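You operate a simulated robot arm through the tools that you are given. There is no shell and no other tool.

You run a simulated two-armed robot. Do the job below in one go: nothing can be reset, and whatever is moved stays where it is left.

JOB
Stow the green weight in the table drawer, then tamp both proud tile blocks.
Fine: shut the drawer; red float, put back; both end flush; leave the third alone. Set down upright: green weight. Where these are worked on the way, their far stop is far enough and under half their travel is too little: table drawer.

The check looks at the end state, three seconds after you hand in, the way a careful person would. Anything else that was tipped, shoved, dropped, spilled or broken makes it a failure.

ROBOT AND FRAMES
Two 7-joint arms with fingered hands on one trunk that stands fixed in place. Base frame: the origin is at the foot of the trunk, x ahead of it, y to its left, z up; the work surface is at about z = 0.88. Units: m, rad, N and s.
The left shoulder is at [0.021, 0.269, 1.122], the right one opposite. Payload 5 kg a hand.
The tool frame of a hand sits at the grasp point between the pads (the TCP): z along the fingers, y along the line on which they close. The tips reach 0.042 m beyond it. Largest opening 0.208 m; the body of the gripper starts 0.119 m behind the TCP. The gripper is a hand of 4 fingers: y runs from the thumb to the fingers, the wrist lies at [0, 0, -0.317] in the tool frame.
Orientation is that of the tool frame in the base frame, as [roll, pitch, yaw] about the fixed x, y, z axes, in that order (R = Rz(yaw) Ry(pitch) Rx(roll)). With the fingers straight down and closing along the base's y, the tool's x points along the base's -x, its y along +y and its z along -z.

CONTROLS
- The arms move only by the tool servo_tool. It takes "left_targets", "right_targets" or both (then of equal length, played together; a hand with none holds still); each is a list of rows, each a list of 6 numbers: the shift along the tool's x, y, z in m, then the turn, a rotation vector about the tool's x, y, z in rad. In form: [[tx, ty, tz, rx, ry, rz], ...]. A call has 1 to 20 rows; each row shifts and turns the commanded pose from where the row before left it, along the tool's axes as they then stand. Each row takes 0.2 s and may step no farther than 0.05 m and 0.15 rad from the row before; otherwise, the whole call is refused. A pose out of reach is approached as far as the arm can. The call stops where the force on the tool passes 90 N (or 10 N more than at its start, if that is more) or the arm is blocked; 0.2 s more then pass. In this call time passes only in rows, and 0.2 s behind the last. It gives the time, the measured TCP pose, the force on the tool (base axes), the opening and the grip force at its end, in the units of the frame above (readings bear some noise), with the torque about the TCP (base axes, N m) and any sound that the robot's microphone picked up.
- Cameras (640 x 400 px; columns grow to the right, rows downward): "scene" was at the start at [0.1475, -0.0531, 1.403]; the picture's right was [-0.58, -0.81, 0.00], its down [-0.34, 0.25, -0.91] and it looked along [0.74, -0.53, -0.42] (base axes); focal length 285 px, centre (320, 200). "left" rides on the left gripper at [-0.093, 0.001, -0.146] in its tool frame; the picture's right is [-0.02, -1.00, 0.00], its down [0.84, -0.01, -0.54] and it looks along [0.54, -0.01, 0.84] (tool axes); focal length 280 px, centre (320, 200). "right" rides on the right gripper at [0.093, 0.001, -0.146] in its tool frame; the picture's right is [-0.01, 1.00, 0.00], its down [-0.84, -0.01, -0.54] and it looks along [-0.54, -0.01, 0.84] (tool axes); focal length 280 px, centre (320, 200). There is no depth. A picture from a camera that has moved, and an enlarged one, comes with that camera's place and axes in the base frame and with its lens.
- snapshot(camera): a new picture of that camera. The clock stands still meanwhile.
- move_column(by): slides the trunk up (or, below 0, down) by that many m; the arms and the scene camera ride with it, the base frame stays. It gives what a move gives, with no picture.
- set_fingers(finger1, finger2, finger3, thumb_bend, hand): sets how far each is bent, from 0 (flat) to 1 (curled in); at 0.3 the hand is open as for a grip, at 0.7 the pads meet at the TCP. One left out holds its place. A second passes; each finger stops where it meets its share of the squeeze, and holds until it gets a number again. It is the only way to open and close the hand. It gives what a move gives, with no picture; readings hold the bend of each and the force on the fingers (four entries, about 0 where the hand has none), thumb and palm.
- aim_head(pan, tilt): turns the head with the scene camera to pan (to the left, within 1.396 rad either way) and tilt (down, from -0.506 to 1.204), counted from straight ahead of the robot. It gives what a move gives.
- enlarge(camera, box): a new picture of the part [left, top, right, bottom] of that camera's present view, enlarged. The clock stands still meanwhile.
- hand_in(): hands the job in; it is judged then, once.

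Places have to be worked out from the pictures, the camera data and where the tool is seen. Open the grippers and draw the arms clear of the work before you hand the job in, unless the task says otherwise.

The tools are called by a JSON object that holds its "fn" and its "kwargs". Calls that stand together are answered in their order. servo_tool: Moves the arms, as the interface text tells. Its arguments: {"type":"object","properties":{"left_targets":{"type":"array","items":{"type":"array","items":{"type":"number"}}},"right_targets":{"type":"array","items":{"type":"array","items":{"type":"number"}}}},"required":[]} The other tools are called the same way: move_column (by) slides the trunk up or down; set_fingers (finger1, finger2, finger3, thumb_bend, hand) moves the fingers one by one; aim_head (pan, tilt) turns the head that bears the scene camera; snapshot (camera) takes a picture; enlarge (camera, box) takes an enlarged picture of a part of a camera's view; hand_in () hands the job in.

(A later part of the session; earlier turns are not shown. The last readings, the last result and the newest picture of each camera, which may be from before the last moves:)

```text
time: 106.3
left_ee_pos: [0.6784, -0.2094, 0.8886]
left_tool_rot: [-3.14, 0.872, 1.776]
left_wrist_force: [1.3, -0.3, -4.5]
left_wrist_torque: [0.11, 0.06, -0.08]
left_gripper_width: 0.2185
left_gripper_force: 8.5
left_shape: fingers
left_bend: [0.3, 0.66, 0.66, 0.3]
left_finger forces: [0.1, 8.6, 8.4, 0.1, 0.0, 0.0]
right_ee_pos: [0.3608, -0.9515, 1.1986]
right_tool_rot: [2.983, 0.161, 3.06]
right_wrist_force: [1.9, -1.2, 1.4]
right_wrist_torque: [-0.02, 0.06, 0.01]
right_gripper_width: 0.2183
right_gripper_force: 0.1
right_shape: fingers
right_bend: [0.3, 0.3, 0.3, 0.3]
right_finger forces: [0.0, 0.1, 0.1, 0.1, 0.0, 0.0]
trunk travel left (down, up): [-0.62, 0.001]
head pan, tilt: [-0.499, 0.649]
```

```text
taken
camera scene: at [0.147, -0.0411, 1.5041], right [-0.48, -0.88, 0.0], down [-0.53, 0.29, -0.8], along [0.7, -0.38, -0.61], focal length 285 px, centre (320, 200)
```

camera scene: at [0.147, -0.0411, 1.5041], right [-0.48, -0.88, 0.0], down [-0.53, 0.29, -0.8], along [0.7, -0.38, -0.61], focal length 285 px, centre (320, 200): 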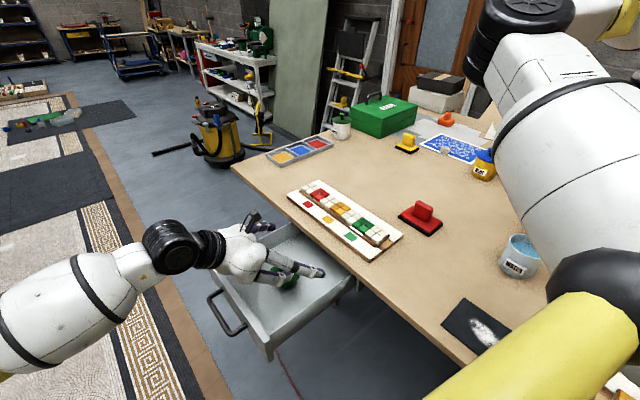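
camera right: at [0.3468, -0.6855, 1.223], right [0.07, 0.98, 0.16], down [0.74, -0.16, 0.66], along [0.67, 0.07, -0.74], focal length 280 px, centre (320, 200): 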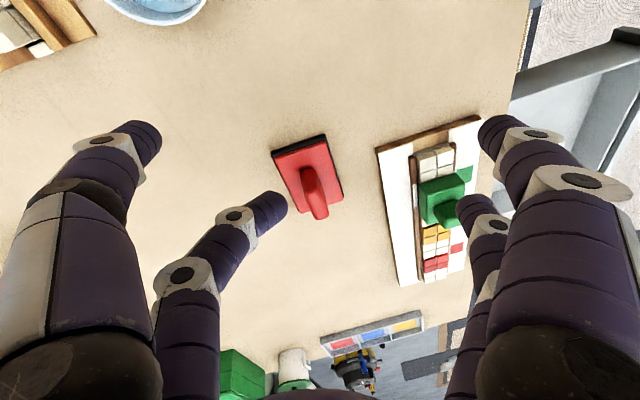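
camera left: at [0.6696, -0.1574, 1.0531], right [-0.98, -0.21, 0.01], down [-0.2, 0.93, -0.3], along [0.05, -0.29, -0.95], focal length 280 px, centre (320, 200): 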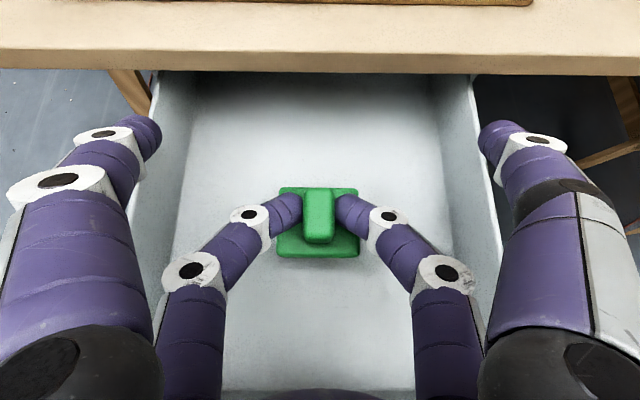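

The open pair's tips are close to the drawer side walls, so I'll bring them in to half-closed before lowering further.

{"fn": "set_fingers", "kwargs": {"hand": "left", "finger1": 0.48, "thumb_bend": 0.48}}

{"fn": "servo_tool", "kwargs": {"left_targets": [[0.0077, 0, 0.0064, 0, 0, 0], [0.0077, 0, 0.0064, 0, 0, 0]]}}

{"fn": "snapshot", "kwargs": {"camera": "left"}}

```text
time: 107.3
left_ee_pos: [0.6777, -0.208, 0.8878]
left_tool_rot: [-3.139, 0.872, 1.775]
left_wrist_force: [0.5, 0.5, -5.4]
left_wrist_torque: [0.0, 0.05, -0.01]
left_gripper_width: 0.1243
left_gripper_force: 8.3
left_shape: fingers
left_bend: [0.48, 0.66, 0.66, 0.48]
left_finger forces: [0.0, 8.4, 8.5, 0.0, 0.0, 0.0]
right_ee_pos: [0.3612, -0.9519, 1.1988]
right_tool_rot: [2.981, 0.16, 3.06]
right_wrist_force: [0.7, 0.2, 0.4]
right_wrist_torque: [0.03, 0.02, 0.04]
right_gripper_width: 0.2182
right_gripper_force: 0.1
right_shape: fingers
right_bend: [0.3, 0.3, 0.3, 0.3]
right_finger forces: [0.1, 0.0, 0.0, 0.1, 0.0, 0.0]
trunk travel left (down, up): [-0.62, 0.001]
head pan, tilt: [-0.499, 0.649]
```

```text
time: 107.9
left_ee_pos: [0.6782, -0.2104, 0.8685]
left_tool_rot: [-3.138, 0.873, 1.776]
left_wrist_force: [0.3, -0.3, -5.0]
left_wrist_torque: [0.05, 0.0, 0.0]
left_gripper_width: 0.1243
left_gripper_force: 8.8
left_shape: fingers
left_bend: [0.48, 0.66, 0.66, 0.48]
left_finger forces: [0.0, 8.5, 8.4, 0.0, 0.0, 0.0]
right_ee_pos: [0.3617, -0.9507, 1.1995]
right_tool_rot: [2.984, 0.16, 3.059]
right_wrist_force: [1.6, 0.2, -0.6]
right_wrist_torque: [0.0, 0.03, 0.0]
right_gripper_width: 0.2184
right_gripper_force: 0.0
right_shape: fingers
right_bend: [0.3, 0.3, 0.3, 0.3]
right_finger forces: [0.0, 0.0, 0.0, 0.1, 0.0, 0.0]
trunk travel left (down, up): [-0.62, 0.001]
head pan, tilt: [-0.499, 0.649]
```

```text
taken
camera left: at [0.6693, -0.1584, 1.0344], right [-0.98, -0.21, 0.01], down [-0.21, 0.93, -0.3], along [0.05, -0.29, -0.95], focal length 280 px, centre (320, 200)
```

left: 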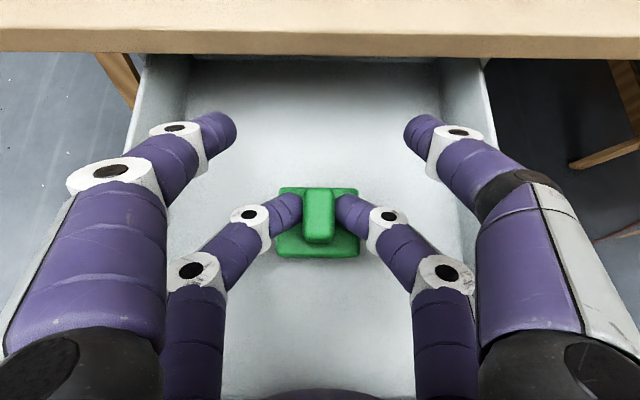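

The grip is steady. I'll lower in 5 mm steps, watching for the load to come off.

{"fn": "servo_tool", "kwargs": {"left_targets": [[0.0038, 0, 0.0032, 0, 0, 0], [0.0038, 0, 0.0032, 0, 0, 0]]}}

{"fn": "servo_tool", "kwargs": {"left_targets": [[0.0038, 0, 0.0032, 0, 0, 0]]}}

{"fn": "servo_tool", "kwargs": {"left_targets": [[0.0038, 0, 0.0032, 0, 0, 0]]}}

```text
time: 108.5
left_ee_pos: [0.6775, -0.2108, 0.8599]
left_tool_rot: [-3.14, 0.873, 1.774]
left_wrist_force: [-0.7, 0.6, -3.6]
left_wrist_torque: [0.04, 0.0, 0.03]
left_gripper_width: 0.1241
left_gripper_force: 8.4
left_shape: fingers
left_bend: [0.48, 0.66, 0.66, 0.48]
left_finger forces: [0.0, 8.5, 8.6, 0.0, 0.0, 0.0]
right_ee_pos: [0.3609, -0.9511, 1.1993]
right_tool_rot: [2.982, 0.16, 3.059]
right_wrist_force: [0.4, 0.4, 0.3]
right_wrist_torque: [-0.01, 0.01, -0.01]
right_gripper_width: 0.2185
right_gripper_force: 0.2
right_shape: fingers
right_bend: [0.3, 0.3, 0.3, 0.3]
right_finger forces: [0.0, 0.0, 0.0, 0.0, 0.0, 0.0]
trunk travel left (down, up): [-0.62, 0.001]
head pan, tilt: [-0.499, 0.649]
```

```text
time: 108.9
left_ee_pos: [0.6793, -0.2114, 0.8573]
left_tool_rot: [3.139, 0.875, 1.772]
left_wrist_force: [0.0, -0.3, 9.2]
left_wrist_torque: [-0.04, 0.0, -0.02]
left_gripper_width: 0.1241
left_gripper_force: 10.3
left_shape: fingers
left_bend: [0.48, 0.66, 0.66, 0.48]
left_finger forces: [0.1, 10.6, 10.8, 0.0, 0.0, 0.0]
right_ee_pos: [0.3591, -0.9516, 1.1997]
right_tool_rot: [2.983, 0.161, 3.06]
right_wrist_force: [-0.4, -0.6, -0.5]
right_wrist_torque: [0.02, -0.01, 0.02]
right_gripper_width: 0.2186
right_gripper_force: 0.0
right_shape: fingers
right_bend: [0.3, 0.3, 0.3, 0.3]
right_finger forces: [0.0, 0.1, 0.0, 0.0, 0.0, 0.0]
trunk travel left (down, up): [-0.62, 0.001]
head pan, tilt: [-0.499, 0.649]
```

```text
time: 109.3
left_ee_pos: [0.6789, -0.2105, 0.8531]
left_tool_rot: [3.139, 0.874, 1.773]
left_wrist_force: [-0.5, 0.1, 21.4]
left_wrist_torque: [-0.12, -0.05, 0.0]
left_gripper_width: 0.124
left_gripper_force: 13.1
left_shape: fingers
left_bend: [0.48, 0.66, 0.65, 0.48]
left_finger forces: [0.1, 13.9, 12.2, 0.0, 0.0, 0.0]
right_ee_pos: [0.3598, -0.9507, 1.1994]
right_tool_rot: [2.983, 0.16, 3.06]
right_wrist_force: [1.3, 0.7, -0.1]
right_wrist_torque: [0.01, 0.06, -0.01]
right_gripper_width: 0.2183
right_gripper_force: 0.1
right_shape: fingers
right_bend: [0.3, 0.3, 0.3, 0.3]
right_finger forces: [0.0, 0.1, 0.0, 0.0, 0.0, 0.0]
trunk travel left (down, up): [-0.62, 0.001]
head pan, tilt: [-0.499, 0.649]
```

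The weight is seated on the drawer floor, with the force now pushing up at 21 N. I'll ease up about 5 mm and open the pinching pair.

{"fn": "servo_tool", "kwargs": {"left_targets": [[-0.0045, 0, -0.0038, 0, 0, 0]]}}

{"fn": "set_fingers", "kwargs": {"hand": "left", "finger2": 0.58, "finger3": 0.58}}

{"fn": "snapshot", "kwargs": {"camera": "left"}}

```text
time: 109.7
left_ee_pos: [0.678, -0.2089, 0.8534]
left_tool_rot: [-3.138, 0.869, 1.776]
left_wrist_force: [-1.3, -2.3, 2.3]
left_wrist_torque: [-0.07, -0.02, -0.02]
left_gripper_width: 0.1242
left_gripper_force: 8.9
left_shape: fingers
left_bend: [0.48, 0.66, 0.65, 0.48]
left_finger forces: [0.0, 8.6, 9.5, 0.0, 0.0, 0.1]
right_ee_pos: [0.3602, -0.951, 1.1984]
right_tool_rot: [2.984, 0.16, 3.059]
right_wrist_force: [0.3, 1.0, 0.0]
right_wrist_torque: [0.01, -0.02, 0.04]
right_gripper_width: 0.2185
right_gripper_force: 0.2
right_shape: fingers
right_bend: [0.3, 0.3, 0.3, 0.3]
right_finger forces: [0.0, 0.1, 0.1, 0.0, 0.0, 0.0]
trunk travel left (down, up): [-0.62, 0.001]
head pan, tilt: [-0.499, 0.649]
```

```text
time: 110.7
left_ee_pos: [0.6788, -0.2095, 0.8562]
left_tool_rot: [-3.14, 0.87, 1.774]
left_wrist_force: [0.8, 0.1, -0.1]
left_wrist_torque: [-0.02, 0.02, 0.02]
left_gripper_width: 0.1238
left_gripper_force: 0.0
left_shape: fingers
left_bend: [0.48, 0.57, 0.57, 0.48]
left_finger forces: [0.1, 0.1, 0.1, 0.0, 0.0, 0.1]
right_ee_pos: [0.3601, -0.9515, 1.198]
right_tool_rot: [2.982, 0.162, 3.06]
right_wrist_force: [0.6, 0.1, -0.5]
right_wrist_torque: [0.01, -0.01, -0.01]
right_gripper_width: 0.2184
right_gripper_force: 0.0
right_shape: fingers
right_bend: [0.3, 0.3, 0.3, 0.3]
right_finger forces: [0.1, 0.1, 0.1, 0.1, 0.1, 0.1]
trunk travel left (down, up): [-0.62, 0.001]
head pan, tilt: [-0.499, 0.649]
```

```text
taken
camera left: at [0.6707, -0.158, 1.021], right [-0.98, -0.21, 0.01], down [-0.2, 0.93, -0.3], along [0.05, -0.29, -0.95], focal length 280 px, centre (320, 200)
```

left: 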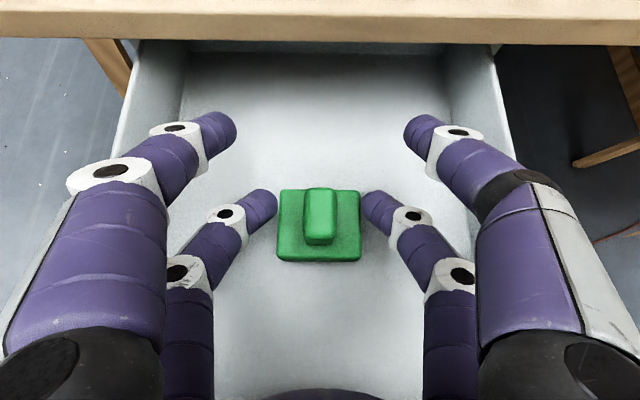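

The weight stands upright in the drawer and the pads are clear. I'll rise straight up out of the drawer.

{"fn": "servo_tool", "kwargs": {"left_targets": [[-0.0153, 0, -0.0129, 0, 0, 0], [-0.023, 0, -0.0193, 0, 0, 0], [-0.0307, 0, -0.0257, 0, 0, 0], [-0.0307, 0, -0.0257, 0, 0, 0], [-0.0307, 0, -0.0257, 0, 0, 0]]}}

{"fn": "snapshot", "kwargs": {"camera": "left"}}

{"fn": "snapshot", "kwargs": {"camera": "scene"}}

```text
time: 111.9
left_ee_pos: [0.6755, -0.2104, 1.0272]
left_tool_rot: [-3.139, 0.87, 1.776]
left_wrist_force: [-0.6, -0.1, -1.3]
left_wrist_torque: [-0.1, -0.13, 0.09]
left_gripper_width: 0.1241
left_gripper_force: 0.2
left_shape: fingers
left_bend: [0.48, 0.57, 0.57, 0.48]
left_finger forces: [0.0, 0.1, 0.0, 0.0, 0.0, 0.0]
right_ee_pos: [0.3591, -0.9515, 1.2001]
right_tool_rot: [2.983, 0.161, 3.059]
right_wrist_force: [-0.8, -0.4, 0.1]
right_wrist_torque: [0.03, -0.11, -0.06]
right_gripper_width: 0.2184
right_gripper_force: 0.1
right_shape: fingers
right_bend: [0.3, 0.3, 0.3, 0.3]
right_finger forces: [0.0, 0.1, 0.0, 0.1, 0.0, 0.0]
trunk travel left (down, up): [-0.62, 0.001]
head pan, tilt: [-0.499, 0.649]
```

```text
taken
camera left: at [0.6679, -0.1601, 1.1919], right [-0.98, -0.21, 0.01], down [-0.2, 0.93, -0.3], along [0.05, -0.29, -0.95], focal length 280 px, centre (320, 200)
```

left: 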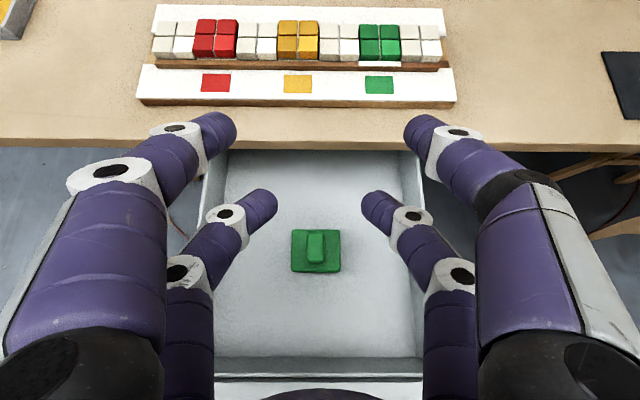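

```text
taken
camera scene: at [0.1457, -0.0412, 1.5043], right [-0.48, -0.88, 0.0], down [-0.53, 0.29, -0.8], along [0.7, -0.38, -0.6], focal length 285 px, centre (320, 200)
```

scene: 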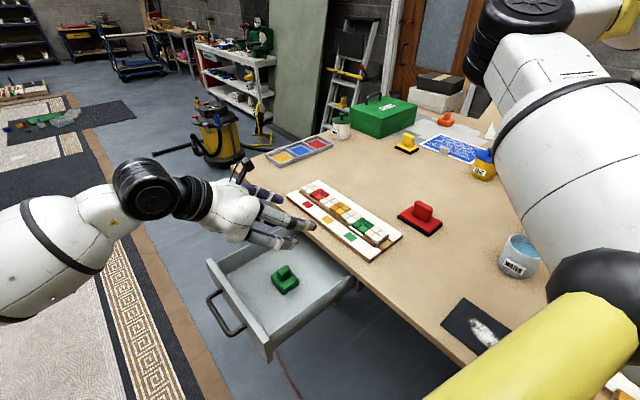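

The weight stands upright near the middle of the drawer. I'll zoom in on the three blocks now that green is uncovered.

{"fn": "enlarge", "kwargs": {"camera": "left", "box": [140, 0, 460, 110]}}

{"fn": "enlarge", "kwargs": {"camera": "scene", "box": [280, 170, 410, 260]}}

```text
2.00 times, centred on (300, 55) of left
camera zoom: at [0.6679, -0.1601, 1.1919], right [-0.98, -0.21, 0.01], down [-0.2, 0.93, -0.3], along [0.05, -0.29, -0.95], focal length 561 px, centre (360, 490)
```

zoom: 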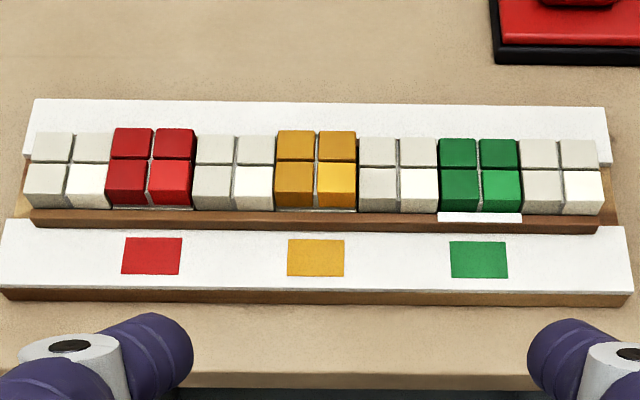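

```text
4.44 times, centred on (345, 215) of scene
camera zoom: at [0.1457, -0.0412, 1.5043], right [-0.48, -0.88, 0.0], down [-0.53, 0.29, -0.8], along [0.7, -0.38, -0.6], focal length 1267 px, centre (209, 133)
```

zoom: 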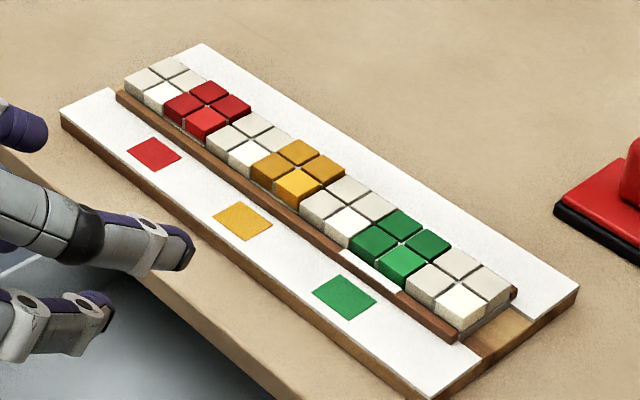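

Red and yellow clearly stand proud while green is flush, so green must be left alone. I'll close the drawer first by backing the left hand out past the handle, levelling it and making a closed fist to push with.

{"fn": "servo_tool", "kwargs": {"left_targets": [[0.027, 0.0004, -0.0322, 0, 0, 0], [0.027, 0.0004, -0.0322, 0, 0, 0], [0.027, 0.0004, -0.0322, 0, 0, 0], [0.027, 0.0004, -0.0322, 0, 0, 0], [0.027, 0.0004, -0.0322, 0, 0, 0], [0.027, 0.0004, -0.0322, 0, 0, 0], [0.027, 0.0004, -0.0322, 0, 0, 0], [0.027, 0.0004, -0.0322, 0, 0, 0], [0, 0, 0, 0, -0.1396, 0], [0, 0, 0, 0, -0.1396, 0], [0, 0, 0, 0, -0.1396, 0], [0, 0, 0, 0, -0.1396, 0], [0, 0, 0, 0, -0.1396, 0]]}}

{"fn": "set_fingers", "kwargs": {"hand": "left", "finger1": 0.7, "finger2": 0.7, "finger3": 0.7, "thumb_bend": 0.7}}

{"fn": "snapshot", "kwargs": {"camera": "left"}}

```text
time: 114.7
left_ee_pos: [0.6142, 0.1198, 1.0272]
left_tool_rot: [0.197, 1.569, -1.171]
left_wrist_force: [1.1, 1.2, 1.0]
left_wrist_torque: [0.13, 0.03, -0.05]
left_gripper_width: 0.1241
left_gripper_force: 0.0
left_shape: fingers
left_bend: [0.48, 0.57, 0.57, 0.48]
left_finger forces: [0.1, 0.0, 0.0, 0.1, 0.0, 0.0]
right_ee_pos: [0.3603, -0.9511, 1.1986]
right_tool_rot: [2.983, 0.162, 3.058]
right_wrist_force: [0.5, -0.6, -0.8]
right_wrist_torque: [0.05, 0.02, 0.0]
right_gripper_width: 0.2185
right_gripper_force: 0.0
right_shape: fingers
right_bend: [0.3, 0.3, 0.3, 0.3]
right_finger forces: [0.1, 0.0, 0.0, 0.1, 0.0, 0.1]
trunk travel left (down, up): [-0.62, 0.001]
head pan, tilt: [-0.499, 0.649]
```

```text
time: 115.7
left_ee_pos: [0.6135, 0.1188, 1.0246]
left_tool_rot: [-2.391, 1.568, 2.523]
left_wrist_force: [-0.8, 0.5, 0.8]
left_wrist_torque: [0.01, 0.01, -0.01]
left_gripper_width: 0.0112
left_gripper_force: 0.1
left_shape: fingers
left_bend: [0.7, 0.7, 0.7, 0.7]
left_finger forces: [0.0, 0.0, 0.0, 0.1, 0.1, 0.0]
right_ee_pos: [0.3601, -0.9519, 1.1999]
right_tool_rot: [2.981, 0.16, 3.059]
right_wrist_force: [0.4, 0.6, 0.5]
right_wrist_torque: [0.01, -0.02, -0.02]
right_gripper_width: 0.2185
right_gripper_force: 0.0
right_shape: fingers
right_bend: [0.3, 0.3, 0.3, 0.3]
right_finger forces: [0.0, 0.1, 0.1, 0.1, 0.1, 0.0]
trunk travel left (down, up): [-0.62, 0.001]
head pan, tilt: [-0.499, 0.649]
```

```text
taken
camera left: at [0.5859, 0.2631, 1.1183], right [-0.98, -0.2, 0.02], down [-0.12, 0.53, -0.84], along [0.16, -0.83, -0.54], focal length 280 px, centre (320, 200)
```

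left: 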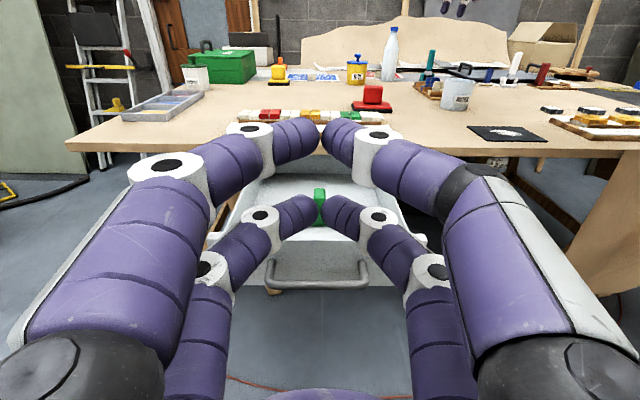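

The fist is centred on the handle line. I'll lower it to handle height.

{"fn": "servo_tool", "kwargs": {"left_targets": [[0.0444, 0, 0, 0, 0, 0], [0.0444, 0, 0, 0, 0, 0], [0.0444, 0, 0, 0, 0, 0], [0.0444, 0, 0, 0, 0, 0], [0.0444, 0, 0, 0, 0, 0]]}}

{"fn": "snapshot", "kwargs": {"camera": "left"}}

```text
time: 116.9
left_ee_pos: [0.6131, 0.1203, 0.8063]
left_tool_rot: [0.655, 1.571, -0.713]
left_wrist_force: [1.0, 1.0, 1.0]
left_wrist_torque: [0.15, 0.01, -0.18]
left_gripper_width: 0.0107
left_gripper_force: 0.1
left_shape: fingers
left_bend: [0.7, 0.7, 0.7, 0.7]
left_finger forces: [0.1, 0.0, 0.0, 0.0, 0.0, 0.0]
right_ee_pos: [0.3607, -0.9514, 1.199]
right_tool_rot: [2.983, 0.161, 3.059]
right_wrist_force: [0.5, -0.2, 0.1]
right_wrist_torque: [0.09, -0.03, 0.04]
right_gripper_width: 0.2183
right_gripper_force: 0.1
right_shape: fingers
right_bend: [0.3, 0.3, 0.3, 0.3]
right_finger forces: [0.0, 0.1, 0.0, 0.0, 0.0, 0.0]
trunk travel left (down, up): [-0.62, 0.001]
head pan, tilt: [-0.499, 0.649]
```

```text
taken
camera left: at [0.5856, 0.2641, 0.8982], right [-0.98, -0.2, 0.01], down [-0.12, 0.53, -0.84], along [0.16, -0.83, -0.54], focal length 280 px, centre (320, 200)
```

left: 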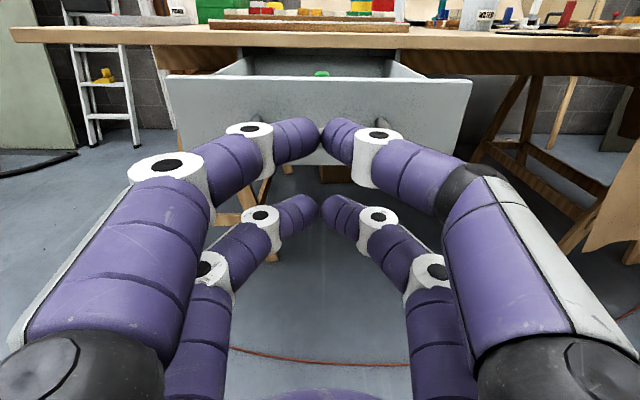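

The two digit rows straddle the bar height. I'll drop 5 mm, advance gently to contact, and then push the drawer in slowly so the weight stays put.

{"fn": "servo_tool", "kwargs": {"left_targets": [[0.005, 0, 0.02, 0, 0, 0], [0, 0, 0.02, 0, 0, 0], [0, 0, 0.02, 0, 0, 0], [0, 0, 0.02, 0, 0, 0], [0, 0, 0.01, 0, 0, 0], [0, 0, 0.01, 0, 0, 0], [0, 0, 0.01, 0, 0, 0], [0, 0, 0.01, 0, 0, 0], [0, 0, 0.01, 0, 0, 0]]}}

{"fn": "snapshot", "kwargs": {"camera": "left"}}

{"fn": "snapshot", "kwargs": {"camera": "scene"}}

```text
time: 118.9
left_ee_pos: [0.6408, -0.0084, 0.8]
left_tool_rot: [-2.439, 1.569, 2.476]
left_wrist_force: [0.6, -0.3, 0.2]
left_wrist_torque: [-0.04, 0.03, -0.01]
left_gripper_width: 0.0104
left_gripper_force: 0.0
left_shape: fingers
left_bend: [0.7, 0.7, 0.7, 0.7]
left_finger forces: [0.1, 0.0, 0.0, 0.0, 0.0, 0.0]
right_ee_pos: [0.3597, -0.9517, 1.1988]
right_tool_rot: [2.984, 0.16, 3.059]
right_wrist_force: [0.0, -0.2, -0.6]
right_wrist_torque: [0.03, -0.02, 0.06]
right_gripper_width: 0.2183
right_gripper_force: 0.0
right_shape: fingers
right_bend: [0.3, 0.3, 0.3, 0.3]
right_finger forces: [0.0, 0.0, 0.0, 0.1, 0.0, 0.1]
trunk travel left (down, up): [-0.62, 0.001]
head pan, tilt: [-0.499, 0.649]
```

```text
taken
camera left: at [0.6124, 0.1357, 0.8929], right [-0.98, -0.2, 0.02], down [-0.12, 0.53, -0.84], along [0.16, -0.83, -0.54], focal length 280 px, centre (320, 200)
```

left: 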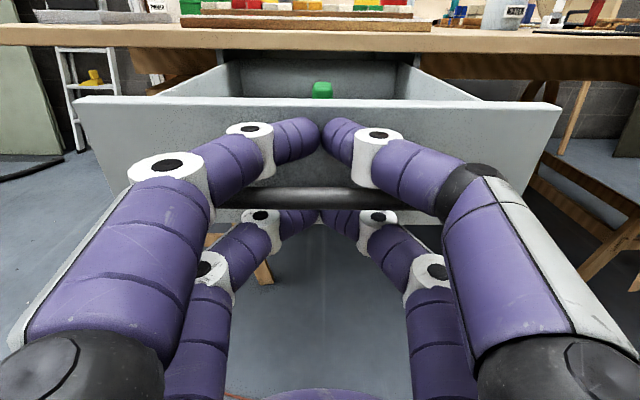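

```text
taken
camera scene: at [0.1463, -0.0411, 1.5042], right [-0.48, -0.88, 0.0], down [-0.53, 0.29, -0.8], along [0.7, -0.38, -0.6], focal length 285 px, centre (320, 200)
```

scene: 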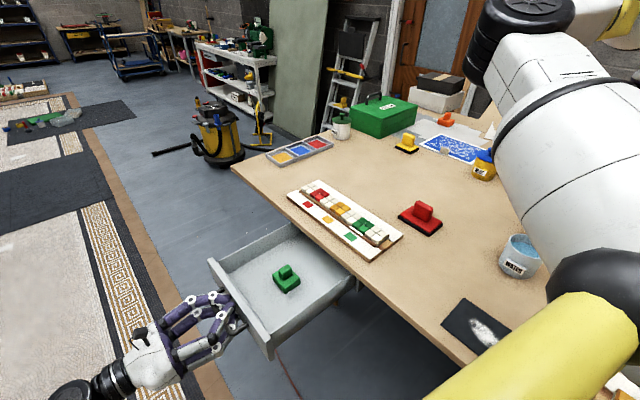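

The bar sits between the digit rows as planned and the weight is undisturbed. I'll push the drawer in slowly.

{"fn": "servo_tool", "kwargs": {"left_targets": [[0, 0, 0.008, 0, 0, 0], [0, 0, 0.01, 0, 0, 0], [0, 0, 0.012, 0, 0, 0], [0, 0, 0.014, 0, 0, 0], [0, 0, 0.014, 0, 0, 0], [0, 0, 0.014, 0, 0, 0], [0, 0, 0.014, 0, 0, 0], [0, 0, 0.014, 0, 0, 0], [0, 0, 0.014, 0, 0, 0], [0, 0, 0.014, 0, 0, 0], [0, 0, 0.014, 0, 0, 0], [0, 0, 0.014, 0, 0, 0]]}}

{"fn": "snapshot", "kwargs": {"camera": "scene"}}

{"fn": "snapshot", "kwargs": {"camera": "left"}}

```text
time: 121.5
left_ee_pos: [0.6737, -0.1612, 0.799]
left_tool_rot: [-2.6, 1.569, 2.313]
left_wrist_force: [0.0, 0.5, 0.7]
left_wrist_torque: [-0.04, -0.05, -0.03]
left_gripper_width: 0.0106
left_gripper_force: 0.1
left_shape: fingers
left_bend: [0.7, 0.7, 0.7, 0.7]
left_finger forces: [0.0, 0.1, 0.0, 0.1, 0.1, 0.0]
right_ee_pos: [0.3607, -0.9509, 1.1978]
right_tool_rot: [2.982, 0.162, 3.058]
right_wrist_force: [-0.7, -0.7, -0.3]
right_wrist_torque: [0.07, 0.06, -0.04]
right_gripper_width: 0.2182
right_gripper_force: 0.1
right_shape: fingers
right_bend: [0.3, 0.3, 0.3, 0.3]
right_finger forces: [0.1, 0.0, 0.1, 0.1, 0.0, 0.0]
trunk travel left (down, up): [-0.62, 0.001]
head pan, tilt: [-0.499, 0.649]
```

```text
taken
camera scene: at [0.1464, -0.0414, 1.5042], right [-0.48, -0.88, 0.0], down [-0.53, 0.29, -0.8], along [0.7, -0.38, -0.6], focal length 285 px, centre (320, 200)
```

scene: 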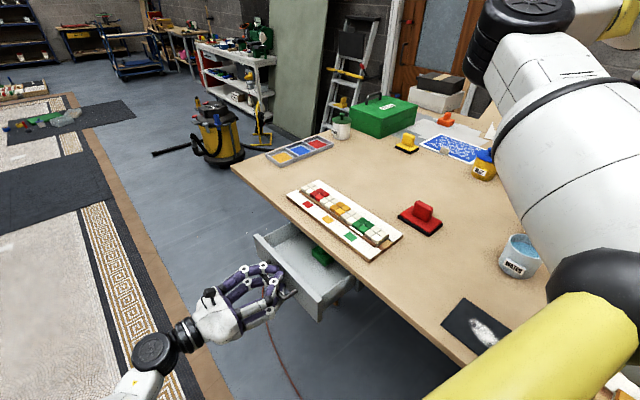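

```text
taken
camera left: at [0.6454, -0.0173, 0.8918], right [-0.98, -0.2, 0.02], down [-0.12, 0.53, -0.84], along [0.16, -0.83, -0.54], focal length 280 px, centre (320, 200)
```

left: 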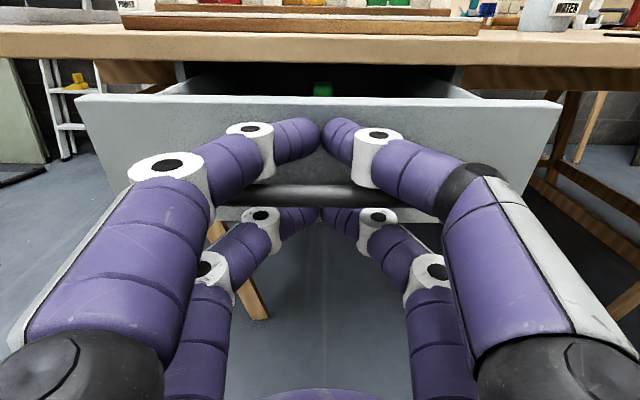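

The drawer is halfway in and the weight is still standing. I'll continue pushing, slower near the end.

{"fn": "servo_tool", "kwargs": {"left_targets": [[0, 0, 0.014, 0, 0, 0], [0, 0, 0.014, 0, 0, 0], [0, 0, 0.014, 0, 0, 0], [0, 0, 0.014, 0, 0, 0], [0, 0, 0.014, 0, 0, 0], [0, 0, 0.014, 0, 0, 0], [0, 0, 0.014, 0, 0, 0], [0, 0, 0.012, 0, 0, 0]]}}

{"fn": "snapshot", "kwargs": {"camera": "scene"}}

{"fn": "snapshot", "kwargs": {"camera": "left"}}

```text
time: 123.3
left_ee_pos: [0.6943, -0.2696, 0.799]
left_tool_rot: [-2.403, 1.568, 2.513]
left_wrist_force: [0.6, 0.0, -0.3]
left_wrist_torque: [0.0, 0.02, 0.01]
left_gripper_width: 0.0105
left_gripper_force: 0.0
left_shape: fingers
left_bend: [0.7, 0.7, 0.7, 0.7]
left_finger forces: [0.1, 0.0, 0.0, 0.0, 0.0, 0.1]
right_ee_pos: [0.3612, -0.9511, 1.1993]
right_tool_rot: [2.982, 0.161, 3.061]
right_wrist_force: [-0.9, -0.1, 0.1]
right_wrist_torque: [0.04, -0.03, 0.04]
right_gripper_width: 0.2186
right_gripper_force: 0.0
right_shape: fingers
right_bend: [0.3, 0.3, 0.3, 0.3]
right_finger forces: [0.0, 0.0, 0.1, 0.0, 0.0, 0.0]
trunk travel left (down, up): [-0.62, 0.001]
head pan, tilt: [-0.499, 0.649]
```

```text
taken
camera scene: at [0.1463, -0.0411, 1.5042], right [-0.48, -0.88, 0.0], down [-0.53, 0.29, -0.8], along [0.7, -0.38, -0.6], focal length 285 px, centre (320, 200)
```

scene: 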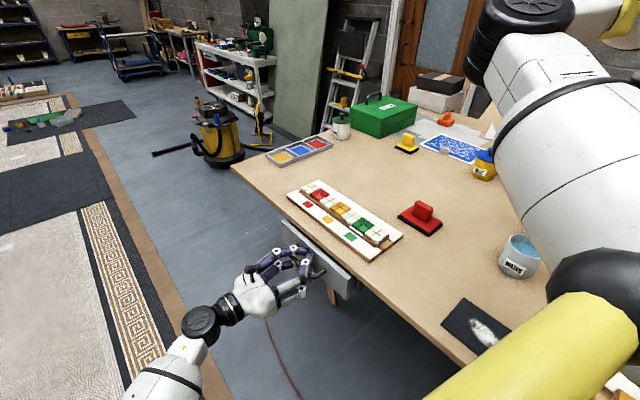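

```text
taken
camera left: at [0.6664, -0.1255, 0.8918], right [-0.98, -0.2, 0.02], down [-0.12, 0.53, -0.84], along [0.16, -0.83, -0.54], focal length 280 px, centre (320, 200)
```

left: 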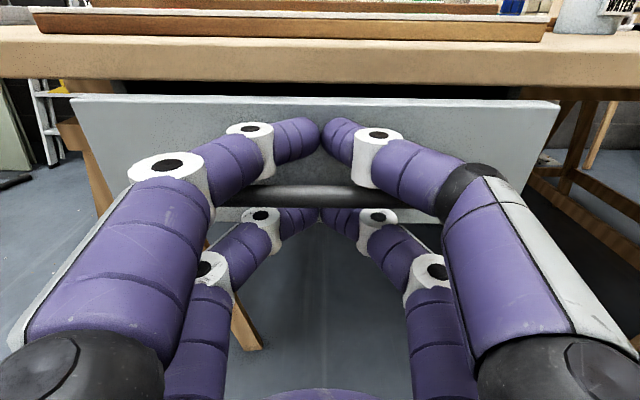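

Nearly closed. I'll push the last few centimetres in small steps until it stops.

{"fn": "servo_tool", "kwargs": {"left_targets": [[0, 0, 0.008, 0, 0, 0], [0, 0, 0.008, 0, 0, 0], [0, 0, 0.008, 0, 0, 0], [0, 0, 0.006, 0, 0, 0]]}}

{"fn": "servo_tool", "kwargs": {"left_targets": [[0, 0, 0.005, 0, 0, 0], [0, 0, 0.005, 0, 0, 0]]}}

{"fn": "snapshot", "kwargs": {"camera": "left"}}

{"fn": "enlarge", "kwargs": {"camera": "scene", "box": [240, 210, 380, 310]}}

```text
time: 124.3
left_ee_pos: [0.7012, -0.2969, 0.7985]
left_tool_rot: [-2.361, 1.567, 2.553]
left_wrist_force: [0.2, 0.9, -0.1]
left_wrist_torque: [-0.03, -0.03, -0.01]
left_gripper_width: 0.0106
left_gripper_force: 0.1
left_shape: fingers
left_bend: [0.7, 0.7, 0.7, 0.7]
left_finger forces: [0.0, 0.0, 0.1, 0.0, 0.1, 0.0]
right_ee_pos: [0.3608, -0.9523, 1.1996]
right_tool_rot: [2.984, 0.16, 3.059]
right_wrist_force: [0.5, 0.4, 0.2]
right_wrist_torque: [-0.03, 0.04, 0.05]
right_gripper_width: 0.2185
right_gripper_force: 0.1
right_shape: fingers
right_bend: [0.3, 0.3, 0.3, 0.3]
right_finger forces: [0.0, 0.0, 0.0, 0.0, 0.0, 0.0]
trunk travel left (down, up): [-0.62, 0.001]
head pan, tilt: [-0.499, 0.649]
```

```text
time: 125.0
left_ee_pos: [0.7038, -0.2982, 0.7971]
left_tool_rot: [-2.488, 1.569, 2.429]
left_wrist_force: [-27.4, 59.3, 8.7]
left_wrist_torque: [-1.06, -0.32, -1.2]
left_gripper_width: 0.0095
left_gripper_force: 33.2
left_shape: fingers
left_bend: [0.71, 0.71, 0.71, 0.7]
left_finger forces: [7.7, 6.6, 12.5, 0.0, 39.7, 0.1]
right_ee_pos: [0.3593, -0.9503, 1.2019]
right_tool_rot: [2.983, 0.161, 3.062]
right_wrist_force: [-0.2, -1.0, -1.3]
right_wrist_torque: [0.12, -0.07, 0.02]
right_gripper_width: 0.2186
right_gripper_force: 0.0
right_shape: fingers
right_bend: [0.3, 0.3, 0.3, 0.3]
right_finger forces: [0.0, 0.0, 0.1, 0.0, 0.1, 0.0]
trunk travel left (down, up): [-0.62, 0.001]
head pan, tilt: [-0.499, 0.649]
stopped in row 2 (left hand): the force on the tool passed its limit at 94 N (the readings are from after the stop); the commanded pose is now the measured one
```

```text
taken
camera left: at [0.6758, -0.1546, 0.8904], right [-0.98, -0.2, 0.02], down [-0.12, 0.53, -0.84], along [0.16, -0.83, -0.54], focal length 280 px, centre (320, 200)
```

left: 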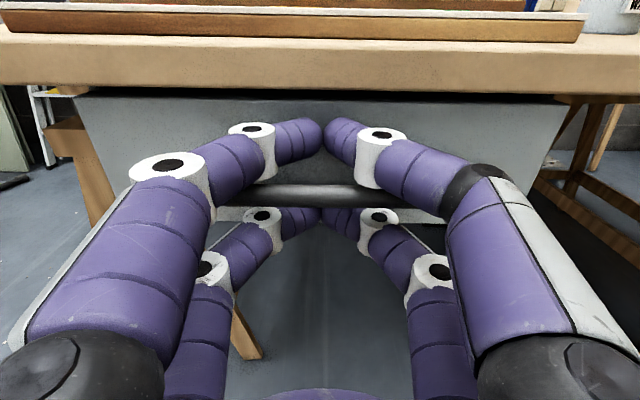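

```text
4.00 times, centred on (310, 260) of scene
camera zoom: at [0.1441, -0.0385, 1.5046], right [-0.48, -0.88, 0.0], down [-0.53, 0.29, -0.8], along [0.7, -0.38, -0.6], focal length 1140 px, centre (360, -40)
```

zoom: 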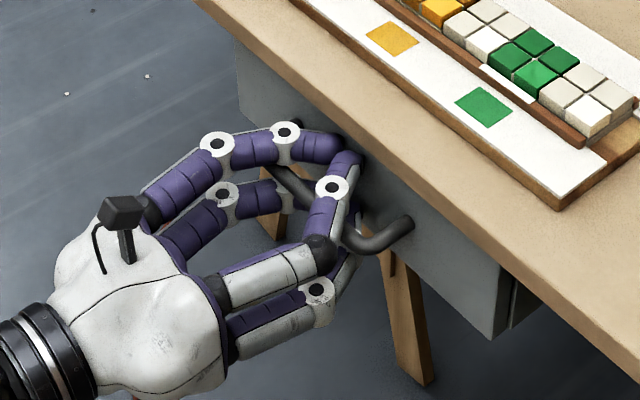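

The push met a firm stop at 94 N, which should be the closed position. I'll back off and check that the drawer front sits as it did at the start.

{"fn": "servo_tool", "kwargs": {"left_targets": [[0, 0, -0.01, 0, 0, 0], [0, 0, -0.03, 0, 0, 0], [0, 0, -0.04, 0, 0, 0], [0, 0, -0.04, 0, 0, 0], [0, 0, -0.04, 0, 0, 0]]}}

{"fn": "snapshot", "kwargs": {"camera": "left"}}

{"fn": "enlarge", "kwargs": {"camera": "scene", "box": [240, 210, 380, 310]}}

```text
time: 126.2
left_ee_pos: [0.6705, -0.1468, 0.8007]
left_tool_rot: [-2.538, 1.566, 2.376]
left_wrist_force: [-0.4, -1.0, 0.2]
left_wrist_torque: [0.08, -0.01, 0.08]
left_gripper_width: 0.0103
left_gripper_force: 0.0
left_shape: fingers
left_bend: [0.7, 0.7, 0.7, 0.7]
left_finger forces: [0.0, 0.0, 0.0, 0.0, 0.0, 0.1]
right_ee_pos: [0.3602, -0.9512, 1.1997]
right_tool_rot: [2.984, 0.161, 3.059]
right_wrist_force: [-0.1, 0.2, -0.3]
right_wrist_torque: [-0.04, -0.04, -0.01]
right_gripper_width: 0.2186
right_gripper_force: 0.0
right_shape: fingers
right_bend: [0.3, 0.3, 0.3, 0.3]
right_finger forces: [0.0, 0.1, 0.0, 0.0, 0.0, 0.1]
trunk travel left (down, up): [-0.62, 0.001]
head pan, tilt: [-0.499, 0.649]
```

```text
taken
camera left: at [0.6435, -0.0026, 0.8936], right [-0.98, -0.2, 0.02], down [-0.12, 0.53, -0.84], along [0.16, -0.83, -0.54], focal length 280 px, centre (320, 200)
```

left: 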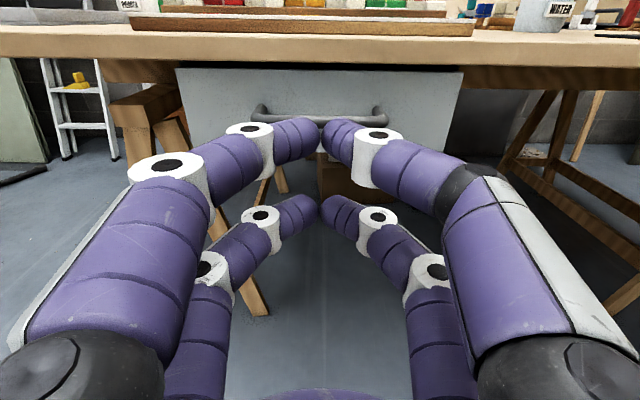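

```text
4.00 times, centred on (310, 260) of scene
camera zoom: at [0.1461, -0.0405, 1.5043], right [-0.48, -0.88, 0.0], down [-0.53, 0.29, -0.8], along [0.7, -0.38, -0.6], focal length 1140 px, centre (360, -40)
```

zoom: 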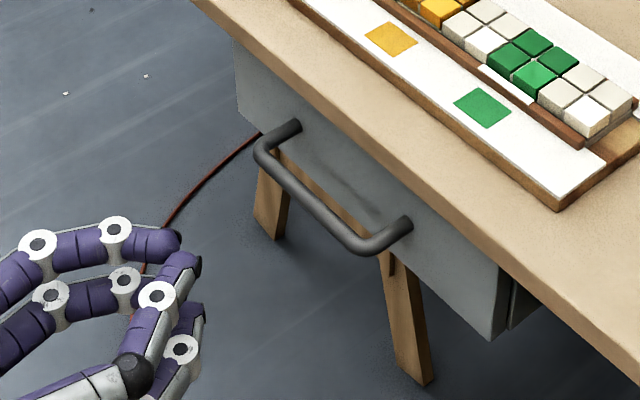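

The handle corners match their starting positions within a few millimetres, so the drawer is shut. Next is the float, and I'll test whether the left arm can reach it. I'll back out, raise the hand and tilt it 50° down.

{"fn": "servo_tool", "kwargs": {"left_targets": [[0, 0, -0.045, 0, 0, 0], [0, 0, -0.045, 0, 0, 0], [-0.045, 0, 0, 0, 0, 0], [-0.045, 0, 0, 0, 0, 0], [-0.045, 0, 0, 0, 0, 0], [-0.045, 0, 0, 0, 0, 0], [-0.045, 0, 0, 0, 0, 0], [-0.045, 0, 0, 0, 0, 0], [0, 0, 0, 0, 0.1454, 0], [0, 0, 0, 0, 0.1454, 0], [0, 0, 0, 0, 0.1454, 0], [0, 0, 0, 0, 0.1454, 0], [0, 0, 0, 0, 0.1454, 0], [0, 0, 0, 0, 0.1454, 0]]}}

{"fn": "set_fingers", "kwargs": {"hand": "left", "finger1": 0.3, "finger2": 0.42, "finger3": 0.42, "thumb_bend": 0.3}}

{"fn": "snapshot", "kwargs": {"camera": "left"}}

```text
time: 129.2
left_ee_pos: [0.6521, -0.0607, 1.0678]
left_tool_rot: [-3.139, 0.691, 1.777]
left_wrist_force: [-1.2, -0.8, -0.1]
left_wrist_torque: [0.01, -0.1, 0.05]
left_gripper_width: 0.0104
left_gripper_force: 0.1
left_shape: fingers
left_bend: [0.7, 0.7, 0.7, 0.7]
left_finger forces: [0.1, 0.0, 0.1, 0.0, 0.1, 0.1]
right_ee_pos: [0.3588, -0.9524, 1.199]
right_tool_rot: [2.981, 0.162, 3.06]
right_wrist_force: [-1.0, -0.7, -1.1]
right_wrist_torque: [0.13, -0.11, 0.03]
right_gripper_width: 0.2184
right_gripper_force: 0.1
right_shape: fingers
right_bend: [0.3, 0.3, 0.3, 0.3]
right_finger forces: [0.1, 0.0, 0.0, 0.1, 0.0, 0.0]
trunk travel left (down, up): [-0.62, 0.001]
head pan, tilt: [-0.499, 0.649]
```

```text
time: 130.2
left_ee_pos: [0.6544, -0.0588, 1.0677]
left_tool_rot: [-3.14, 0.695, 1.775]
left_wrist_force: [0.1, -0.7, 0.6]
left_wrist_torque: [-0.01, 0.01, -0.03]
left_gripper_width: 0.2182
left_gripper_force: 0.1
left_shape: fingers
left_bend: [0.3, 0.42, 0.42, 0.3]
left_finger forces: [0.0, 0.0, 0.0, 0.0, 0.1, 0.0]
right_ee_pos: [0.361, -0.9508, 1.1991]
right_tool_rot: [2.983, 0.159, 3.058]
right_wrist_force: [-0.4, 0.1, 0.1]
right_wrist_torque: [-0.04, 0.0, 0.0]
right_gripper_width: 0.2184
right_gripper_force: 0.1
right_shape: fingers
right_bend: [0.3, 0.3, 0.3, 0.3]
right_finger forces: [0.0, 0.0, 0.1, 0.1, 0.1, 0.0]
trunk travel left (down, up): [-0.62, 0.001]
head pan, tilt: [-0.499, 0.649]
```

```text
taken
camera left: at [0.6516, -0.0376, 1.2394], right [-0.98, -0.21, 0.01], down [-0.21, 0.97, -0.13], along [0.02, -0.12, -0.99], focal length 280 px, centre (320, 200)
```

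left: 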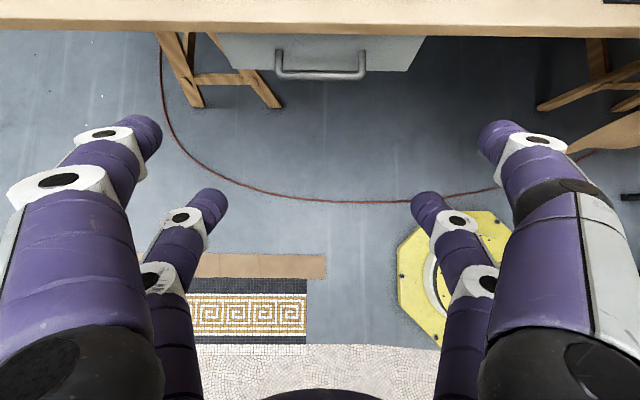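

The tilt is set and the drawer front looks shut from here too. I'll move the left hand toward the float, keeping high above the board.

{"fn": "servo_tool", "kwargs": {"left_targets": [[-0.0349, -0.0136, 0.0256, 0, 0, 0], [-0.0349, -0.0136, 0.0256, 0, 0, 0], [-0.0349, -0.0136, 0.0256, 0, 0, 0], [-0.0349, -0.0136, 0.0256, 0, 0, 0], [-0.0349, -0.0136, 0.0256, 0, 0, 0], [-0.0349, -0.0136, 0.0256, 0, 0, 0], [-0.0349, -0.0136, 0.0256, 0, 0, 0], [-0.0349, -0.0136, 0.0256, 0, 0, 0], [-0.0349, -0.0136, 0.0256, 0, 0, 0]]}}

{"fn": "snapshot", "kwargs": {"camera": "left"}}

{"fn": "snapshot", "kwargs": {"camera": "scene"}}

```text
time: 132.2
left_ee_pos: [0.6133, -0.4672, 1.0908]
left_tool_rot: [-3.139, 0.694, 1.776]
left_wrist_force: [-0.1, -0.2, -0.9]
left_wrist_torque: [0.05, 0.03, 0.0]
left_gripper_width: 0.2181
left_gripper_force: 0.0
left_shape: fingers
left_bend: [0.3, 0.42, 0.42, 0.3]
left_finger forces: [0.0, 0.0, 0.0, 0.0, 0.0, 0.0]
right_ee_pos: [0.3588, -0.9527, 1.1971]
right_tool_rot: [2.981, 0.161, 3.057]
right_wrist_force: [-0.7, -0.6, -0.6]
right_wrist_torque: [0.16, -0.14, 0.01]
right_gripper_width: 0.2184
right_gripper_force: 0.2
right_shape: fingers
right_bend: [0.3, 0.3, 0.3, 0.3]
right_finger forces: [0.0, 0.0, 0.0, 0.0, 0.0, 0.0]
trunk travel left (down, up): [-0.62, 0.001]
head pan, tilt: [-0.499, 0.649]
```

```text
taken
camera left: at [0.6111, -0.4454, 1.2627], right [-0.98, -0.21, 0.01], down [-0.21, 0.97, -0.12], along [0.02, -0.12, -0.99], focal length 280 px, centre (320, 200)
```

left: 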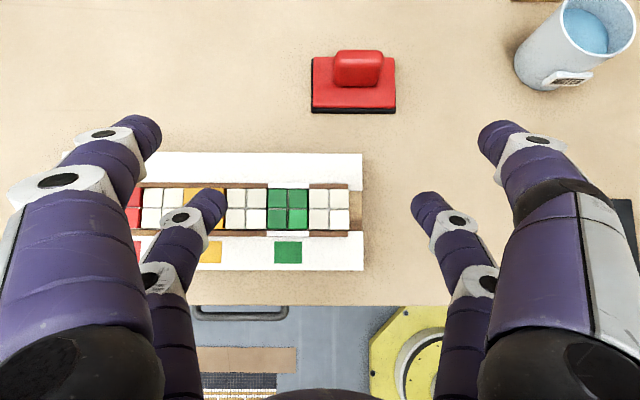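

```text
taken
camera scene: at [0.146, -0.0422, 1.5041], right [-0.48, -0.88, 0.0], down [-0.53, 0.29, -0.8], along [0.7, -0.38, -0.6], focal length 285 px, centre (320, 200)
```

scene: 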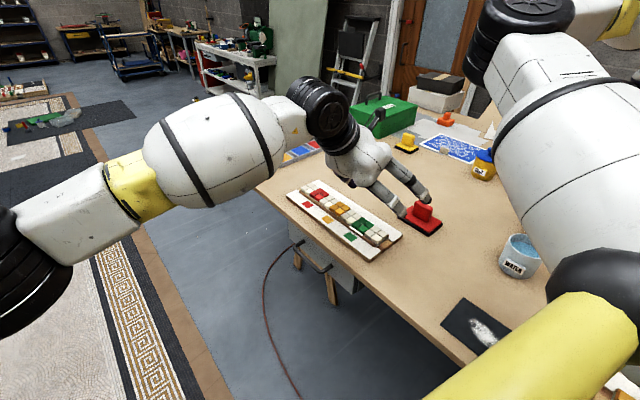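

The left arm reaches this far without strain. I'll zoom in on the float from here to measure its handle.

{"fn": "enlarge", "kwargs": {"camera": "left", "box": [290, 30, 430, 130]}}

{"fn": "enlarge", "kwargs": {"camera": "scene", "box": [370, 180, 470, 250]}}

```text
4.00 times, centred on (360, 80) of left
camera zoom: at [0.6111, -0.4454, 1.2627], right [-0.98, -0.21, 0.01], down [-0.21, 0.97, -0.12], along [0.02, -0.12, -0.99], focal length 1122 px, centre (160, 680)
```

zoom: 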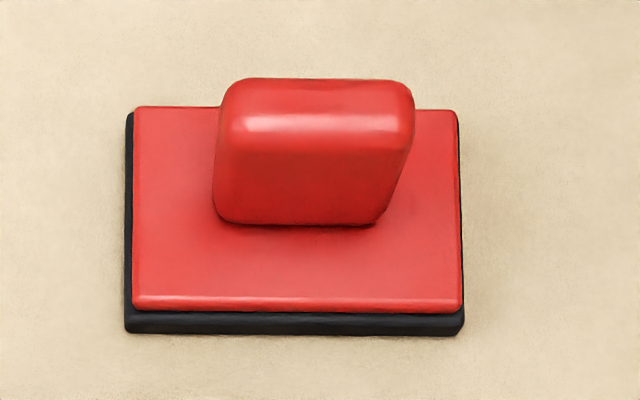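

```text
5.71 times, centred on (420, 215) of scene
camera zoom: at [0.146, -0.0422, 1.5041], right [-0.48, -0.88, 0.0], down [-0.53, 0.29, -0.8], along [0.7, -0.38, -0.6], focal length 1629 px, centre (-251, 114)
```

zoom: 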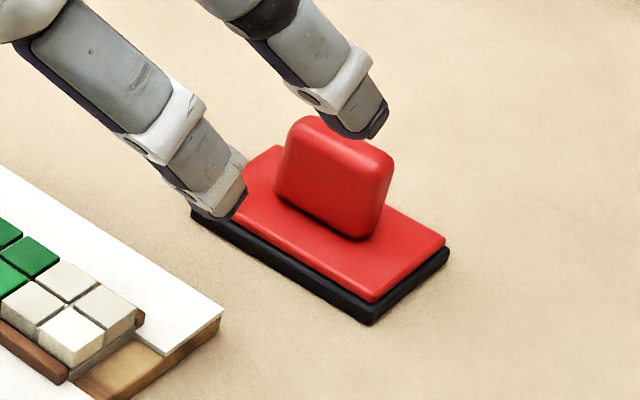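

The float's handle is about 0.055 m long and 0.022 m thick, with its top at 0.953 and centre at (0.6055, -0.659). I'll move to a pre-grasp pose above and left of it.

{"fn": "servo_tool", "kwargs": {"left_targets": [[-0.0215, -0.0155, 0.0354, 0, 0, 0], [-0.0215, -0.0155, 0.0354, 0, 0, 0], [-0.0215, -0.0155, 0.0354, 0, 0, 0]]}}

{"fn": "snapshot", "kwargs": {"camera": "left"}}

{"fn": "snapshot", "kwargs": {"camera": "scene"}}

```text
time: 133.2
left_ee_pos: [0.6946, -0.4722, 1.0736]
left_tool_rot: [-3.139, 0.7, 1.883]
left_wrist_force: [-0.1, 0.9, 1.0]
left_wrist_torque: [-0.11, 0.03, -0.03]
left_gripper_width: 0.2187
left_gripper_force: 0.0
left_shape: fingers
left_bend: [0.3, 0.42, 0.42, 0.3]
left_finger forces: [0.0, 0.0, 0.1, 0.0, 0.0, 0.1]
left hand out of reach, approached as far as the arm can: row 2, 3
right_ee_pos: [0.3611, -0.9476, 1.2006]
right_tool_rot: [2.986, 0.16, 3.061]
right_wrist_force: [1.7, 0.8, 1.1]
right_wrist_torque: [-0.21, 0.2, 0.0]
right_gripper_width: 0.2185
right_gripper_force: 0.0
right_shape: fingers
right_bend: [0.3, 0.3, 0.3, 0.3]
right_finger forces: [0.1, 0.1, 0.0, 0.0, 0.0, 0.0]
trunk travel left (down, up): [-0.62, 0.001]
head pan, tilt: [-0.499, 0.649]
stopped in row 3 (left hand): the arm was blocked; the commanded pose is now the measured one
```

```text
taken
camera left: at [0.6905, -0.4484, 1.2451], right [-0.95, -0.32, 0.01], down [-0.32, 0.94, -0.13], along [0.03, -0.13, -0.99], focal length 280 px, centre (320, 200)
```

left: 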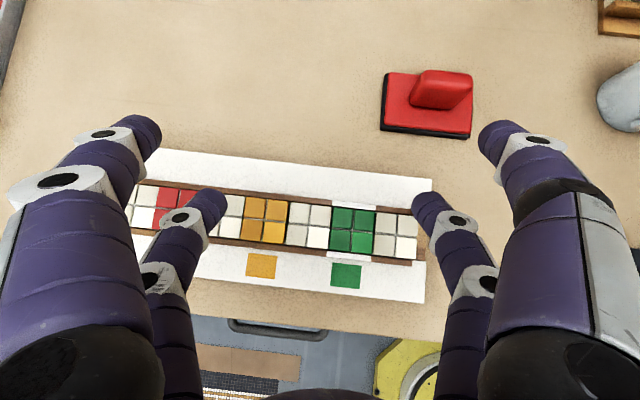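

```text
taken
camera scene: at [0.147, -0.0388, 1.5042], right [-0.48, -0.88, 0.0], down [-0.53, 0.29, -0.8], along [0.7, -0.38, -0.6], focal length 285 px, centre (320, 200)
```

scene: 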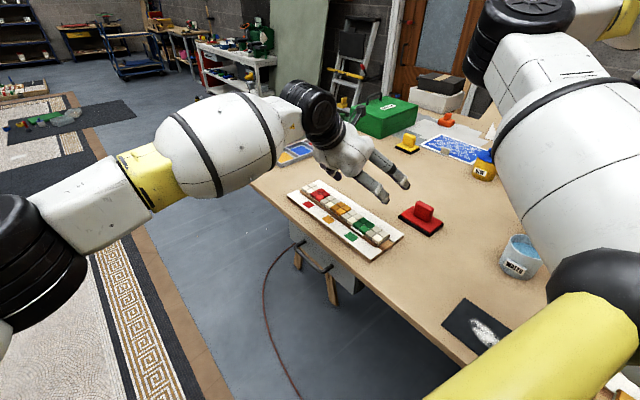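

The left arm cannot reach the float, so the right arm will handle it with the hand tilted inward about 40°. First I'll withdraw the left arm well to the left.

{"fn": "servo_tool", "kwargs": {"left_targets": [[0.0323, -0.0004, -0.0318, 0, 0, 0], [0.0323, -0.0004, -0.0318, 0, 0, 0], [0.0323, -0.0004, -0.0318, 0, 0, 0], [0.0323, -0.0004, -0.0318, 0, 0, 0], [0.0323, -0.0004, -0.0318, 0, 0, 0], [0.0323, -0.0004, -0.0318, 0, 0, 0], [0.0323, -0.0004, -0.0318, 0, 0, 0], [0.0323, -0.0004, -0.0318, 0, 0, 0], [0.0323, -0.0004, -0.0318, 0, 0, 0], [0.0323, -0.0004, -0.0318, 0, 0, 0], [0.0323, -0.0004, -0.0318, 0, 0, 0], [0.0323, -0.0004, -0.0318, 0, 0, 0], [0.0323, -0.0004, -0.0318, 0, 0, 0], [0.0323, -0.0004, -0.0318, 0, 0, 0]]}}

{"fn": "snapshot", "kwargs": {"camera": "scene"}}

```text
time: 136.2
left_ee_pos: [0.4941, 0.1244, 1.1247]
left_tool_rot: [-3.139, 0.701, 1.874]
left_wrist_force: [-0.5, 0.5, 1.3]
left_wrist_torque: [-0.07, -0.02, -0.03]
left_gripper_width: 0.2186
left_gripper_force: 0.2
left_shape: fingers
left_bend: [0.3, 0.42, 0.42, 0.3]
left_finger forces: [0.0, 0.0, 0.1, 0.0, 0.0, 0.1]
right_ee_pos: [0.3594, -0.9507, 1.2]
right_tool_rot: [2.984, 0.162, 3.059]
right_wrist_force: [-0.3, 1.2, 1.8]
right_wrist_torque: [-0.11, -0.02, -0.07]
right_gripper_width: 0.2184
right_gripper_force: 0.1
right_shape: fingers
right_bend: [0.3, 0.3, 0.3, 0.3]
right_finger forces: [0.1, 0.0, 0.0, 0.0, 0.0, 0.0]
trunk travel left (down, up): [-0.62, 0.001]
head pan, tilt: [-0.499, 0.649]
```

```text
taken
camera scene: at [0.1459, -0.0396, 1.5044], right [-0.48, -0.88, 0.0], down [-0.53, 0.29, -0.8], along [0.7, -0.38, -0.6], focal length 285 px, centre (320, 200)
```

scene: 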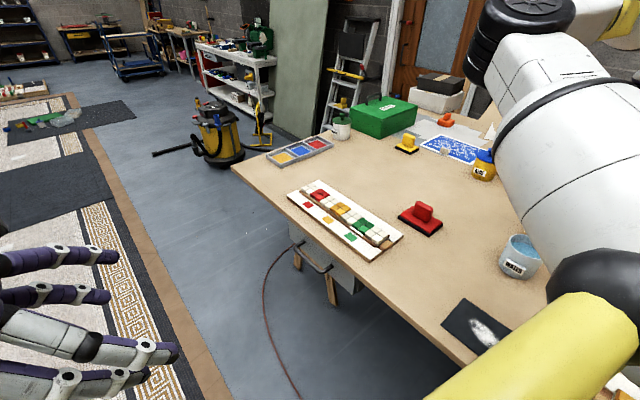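

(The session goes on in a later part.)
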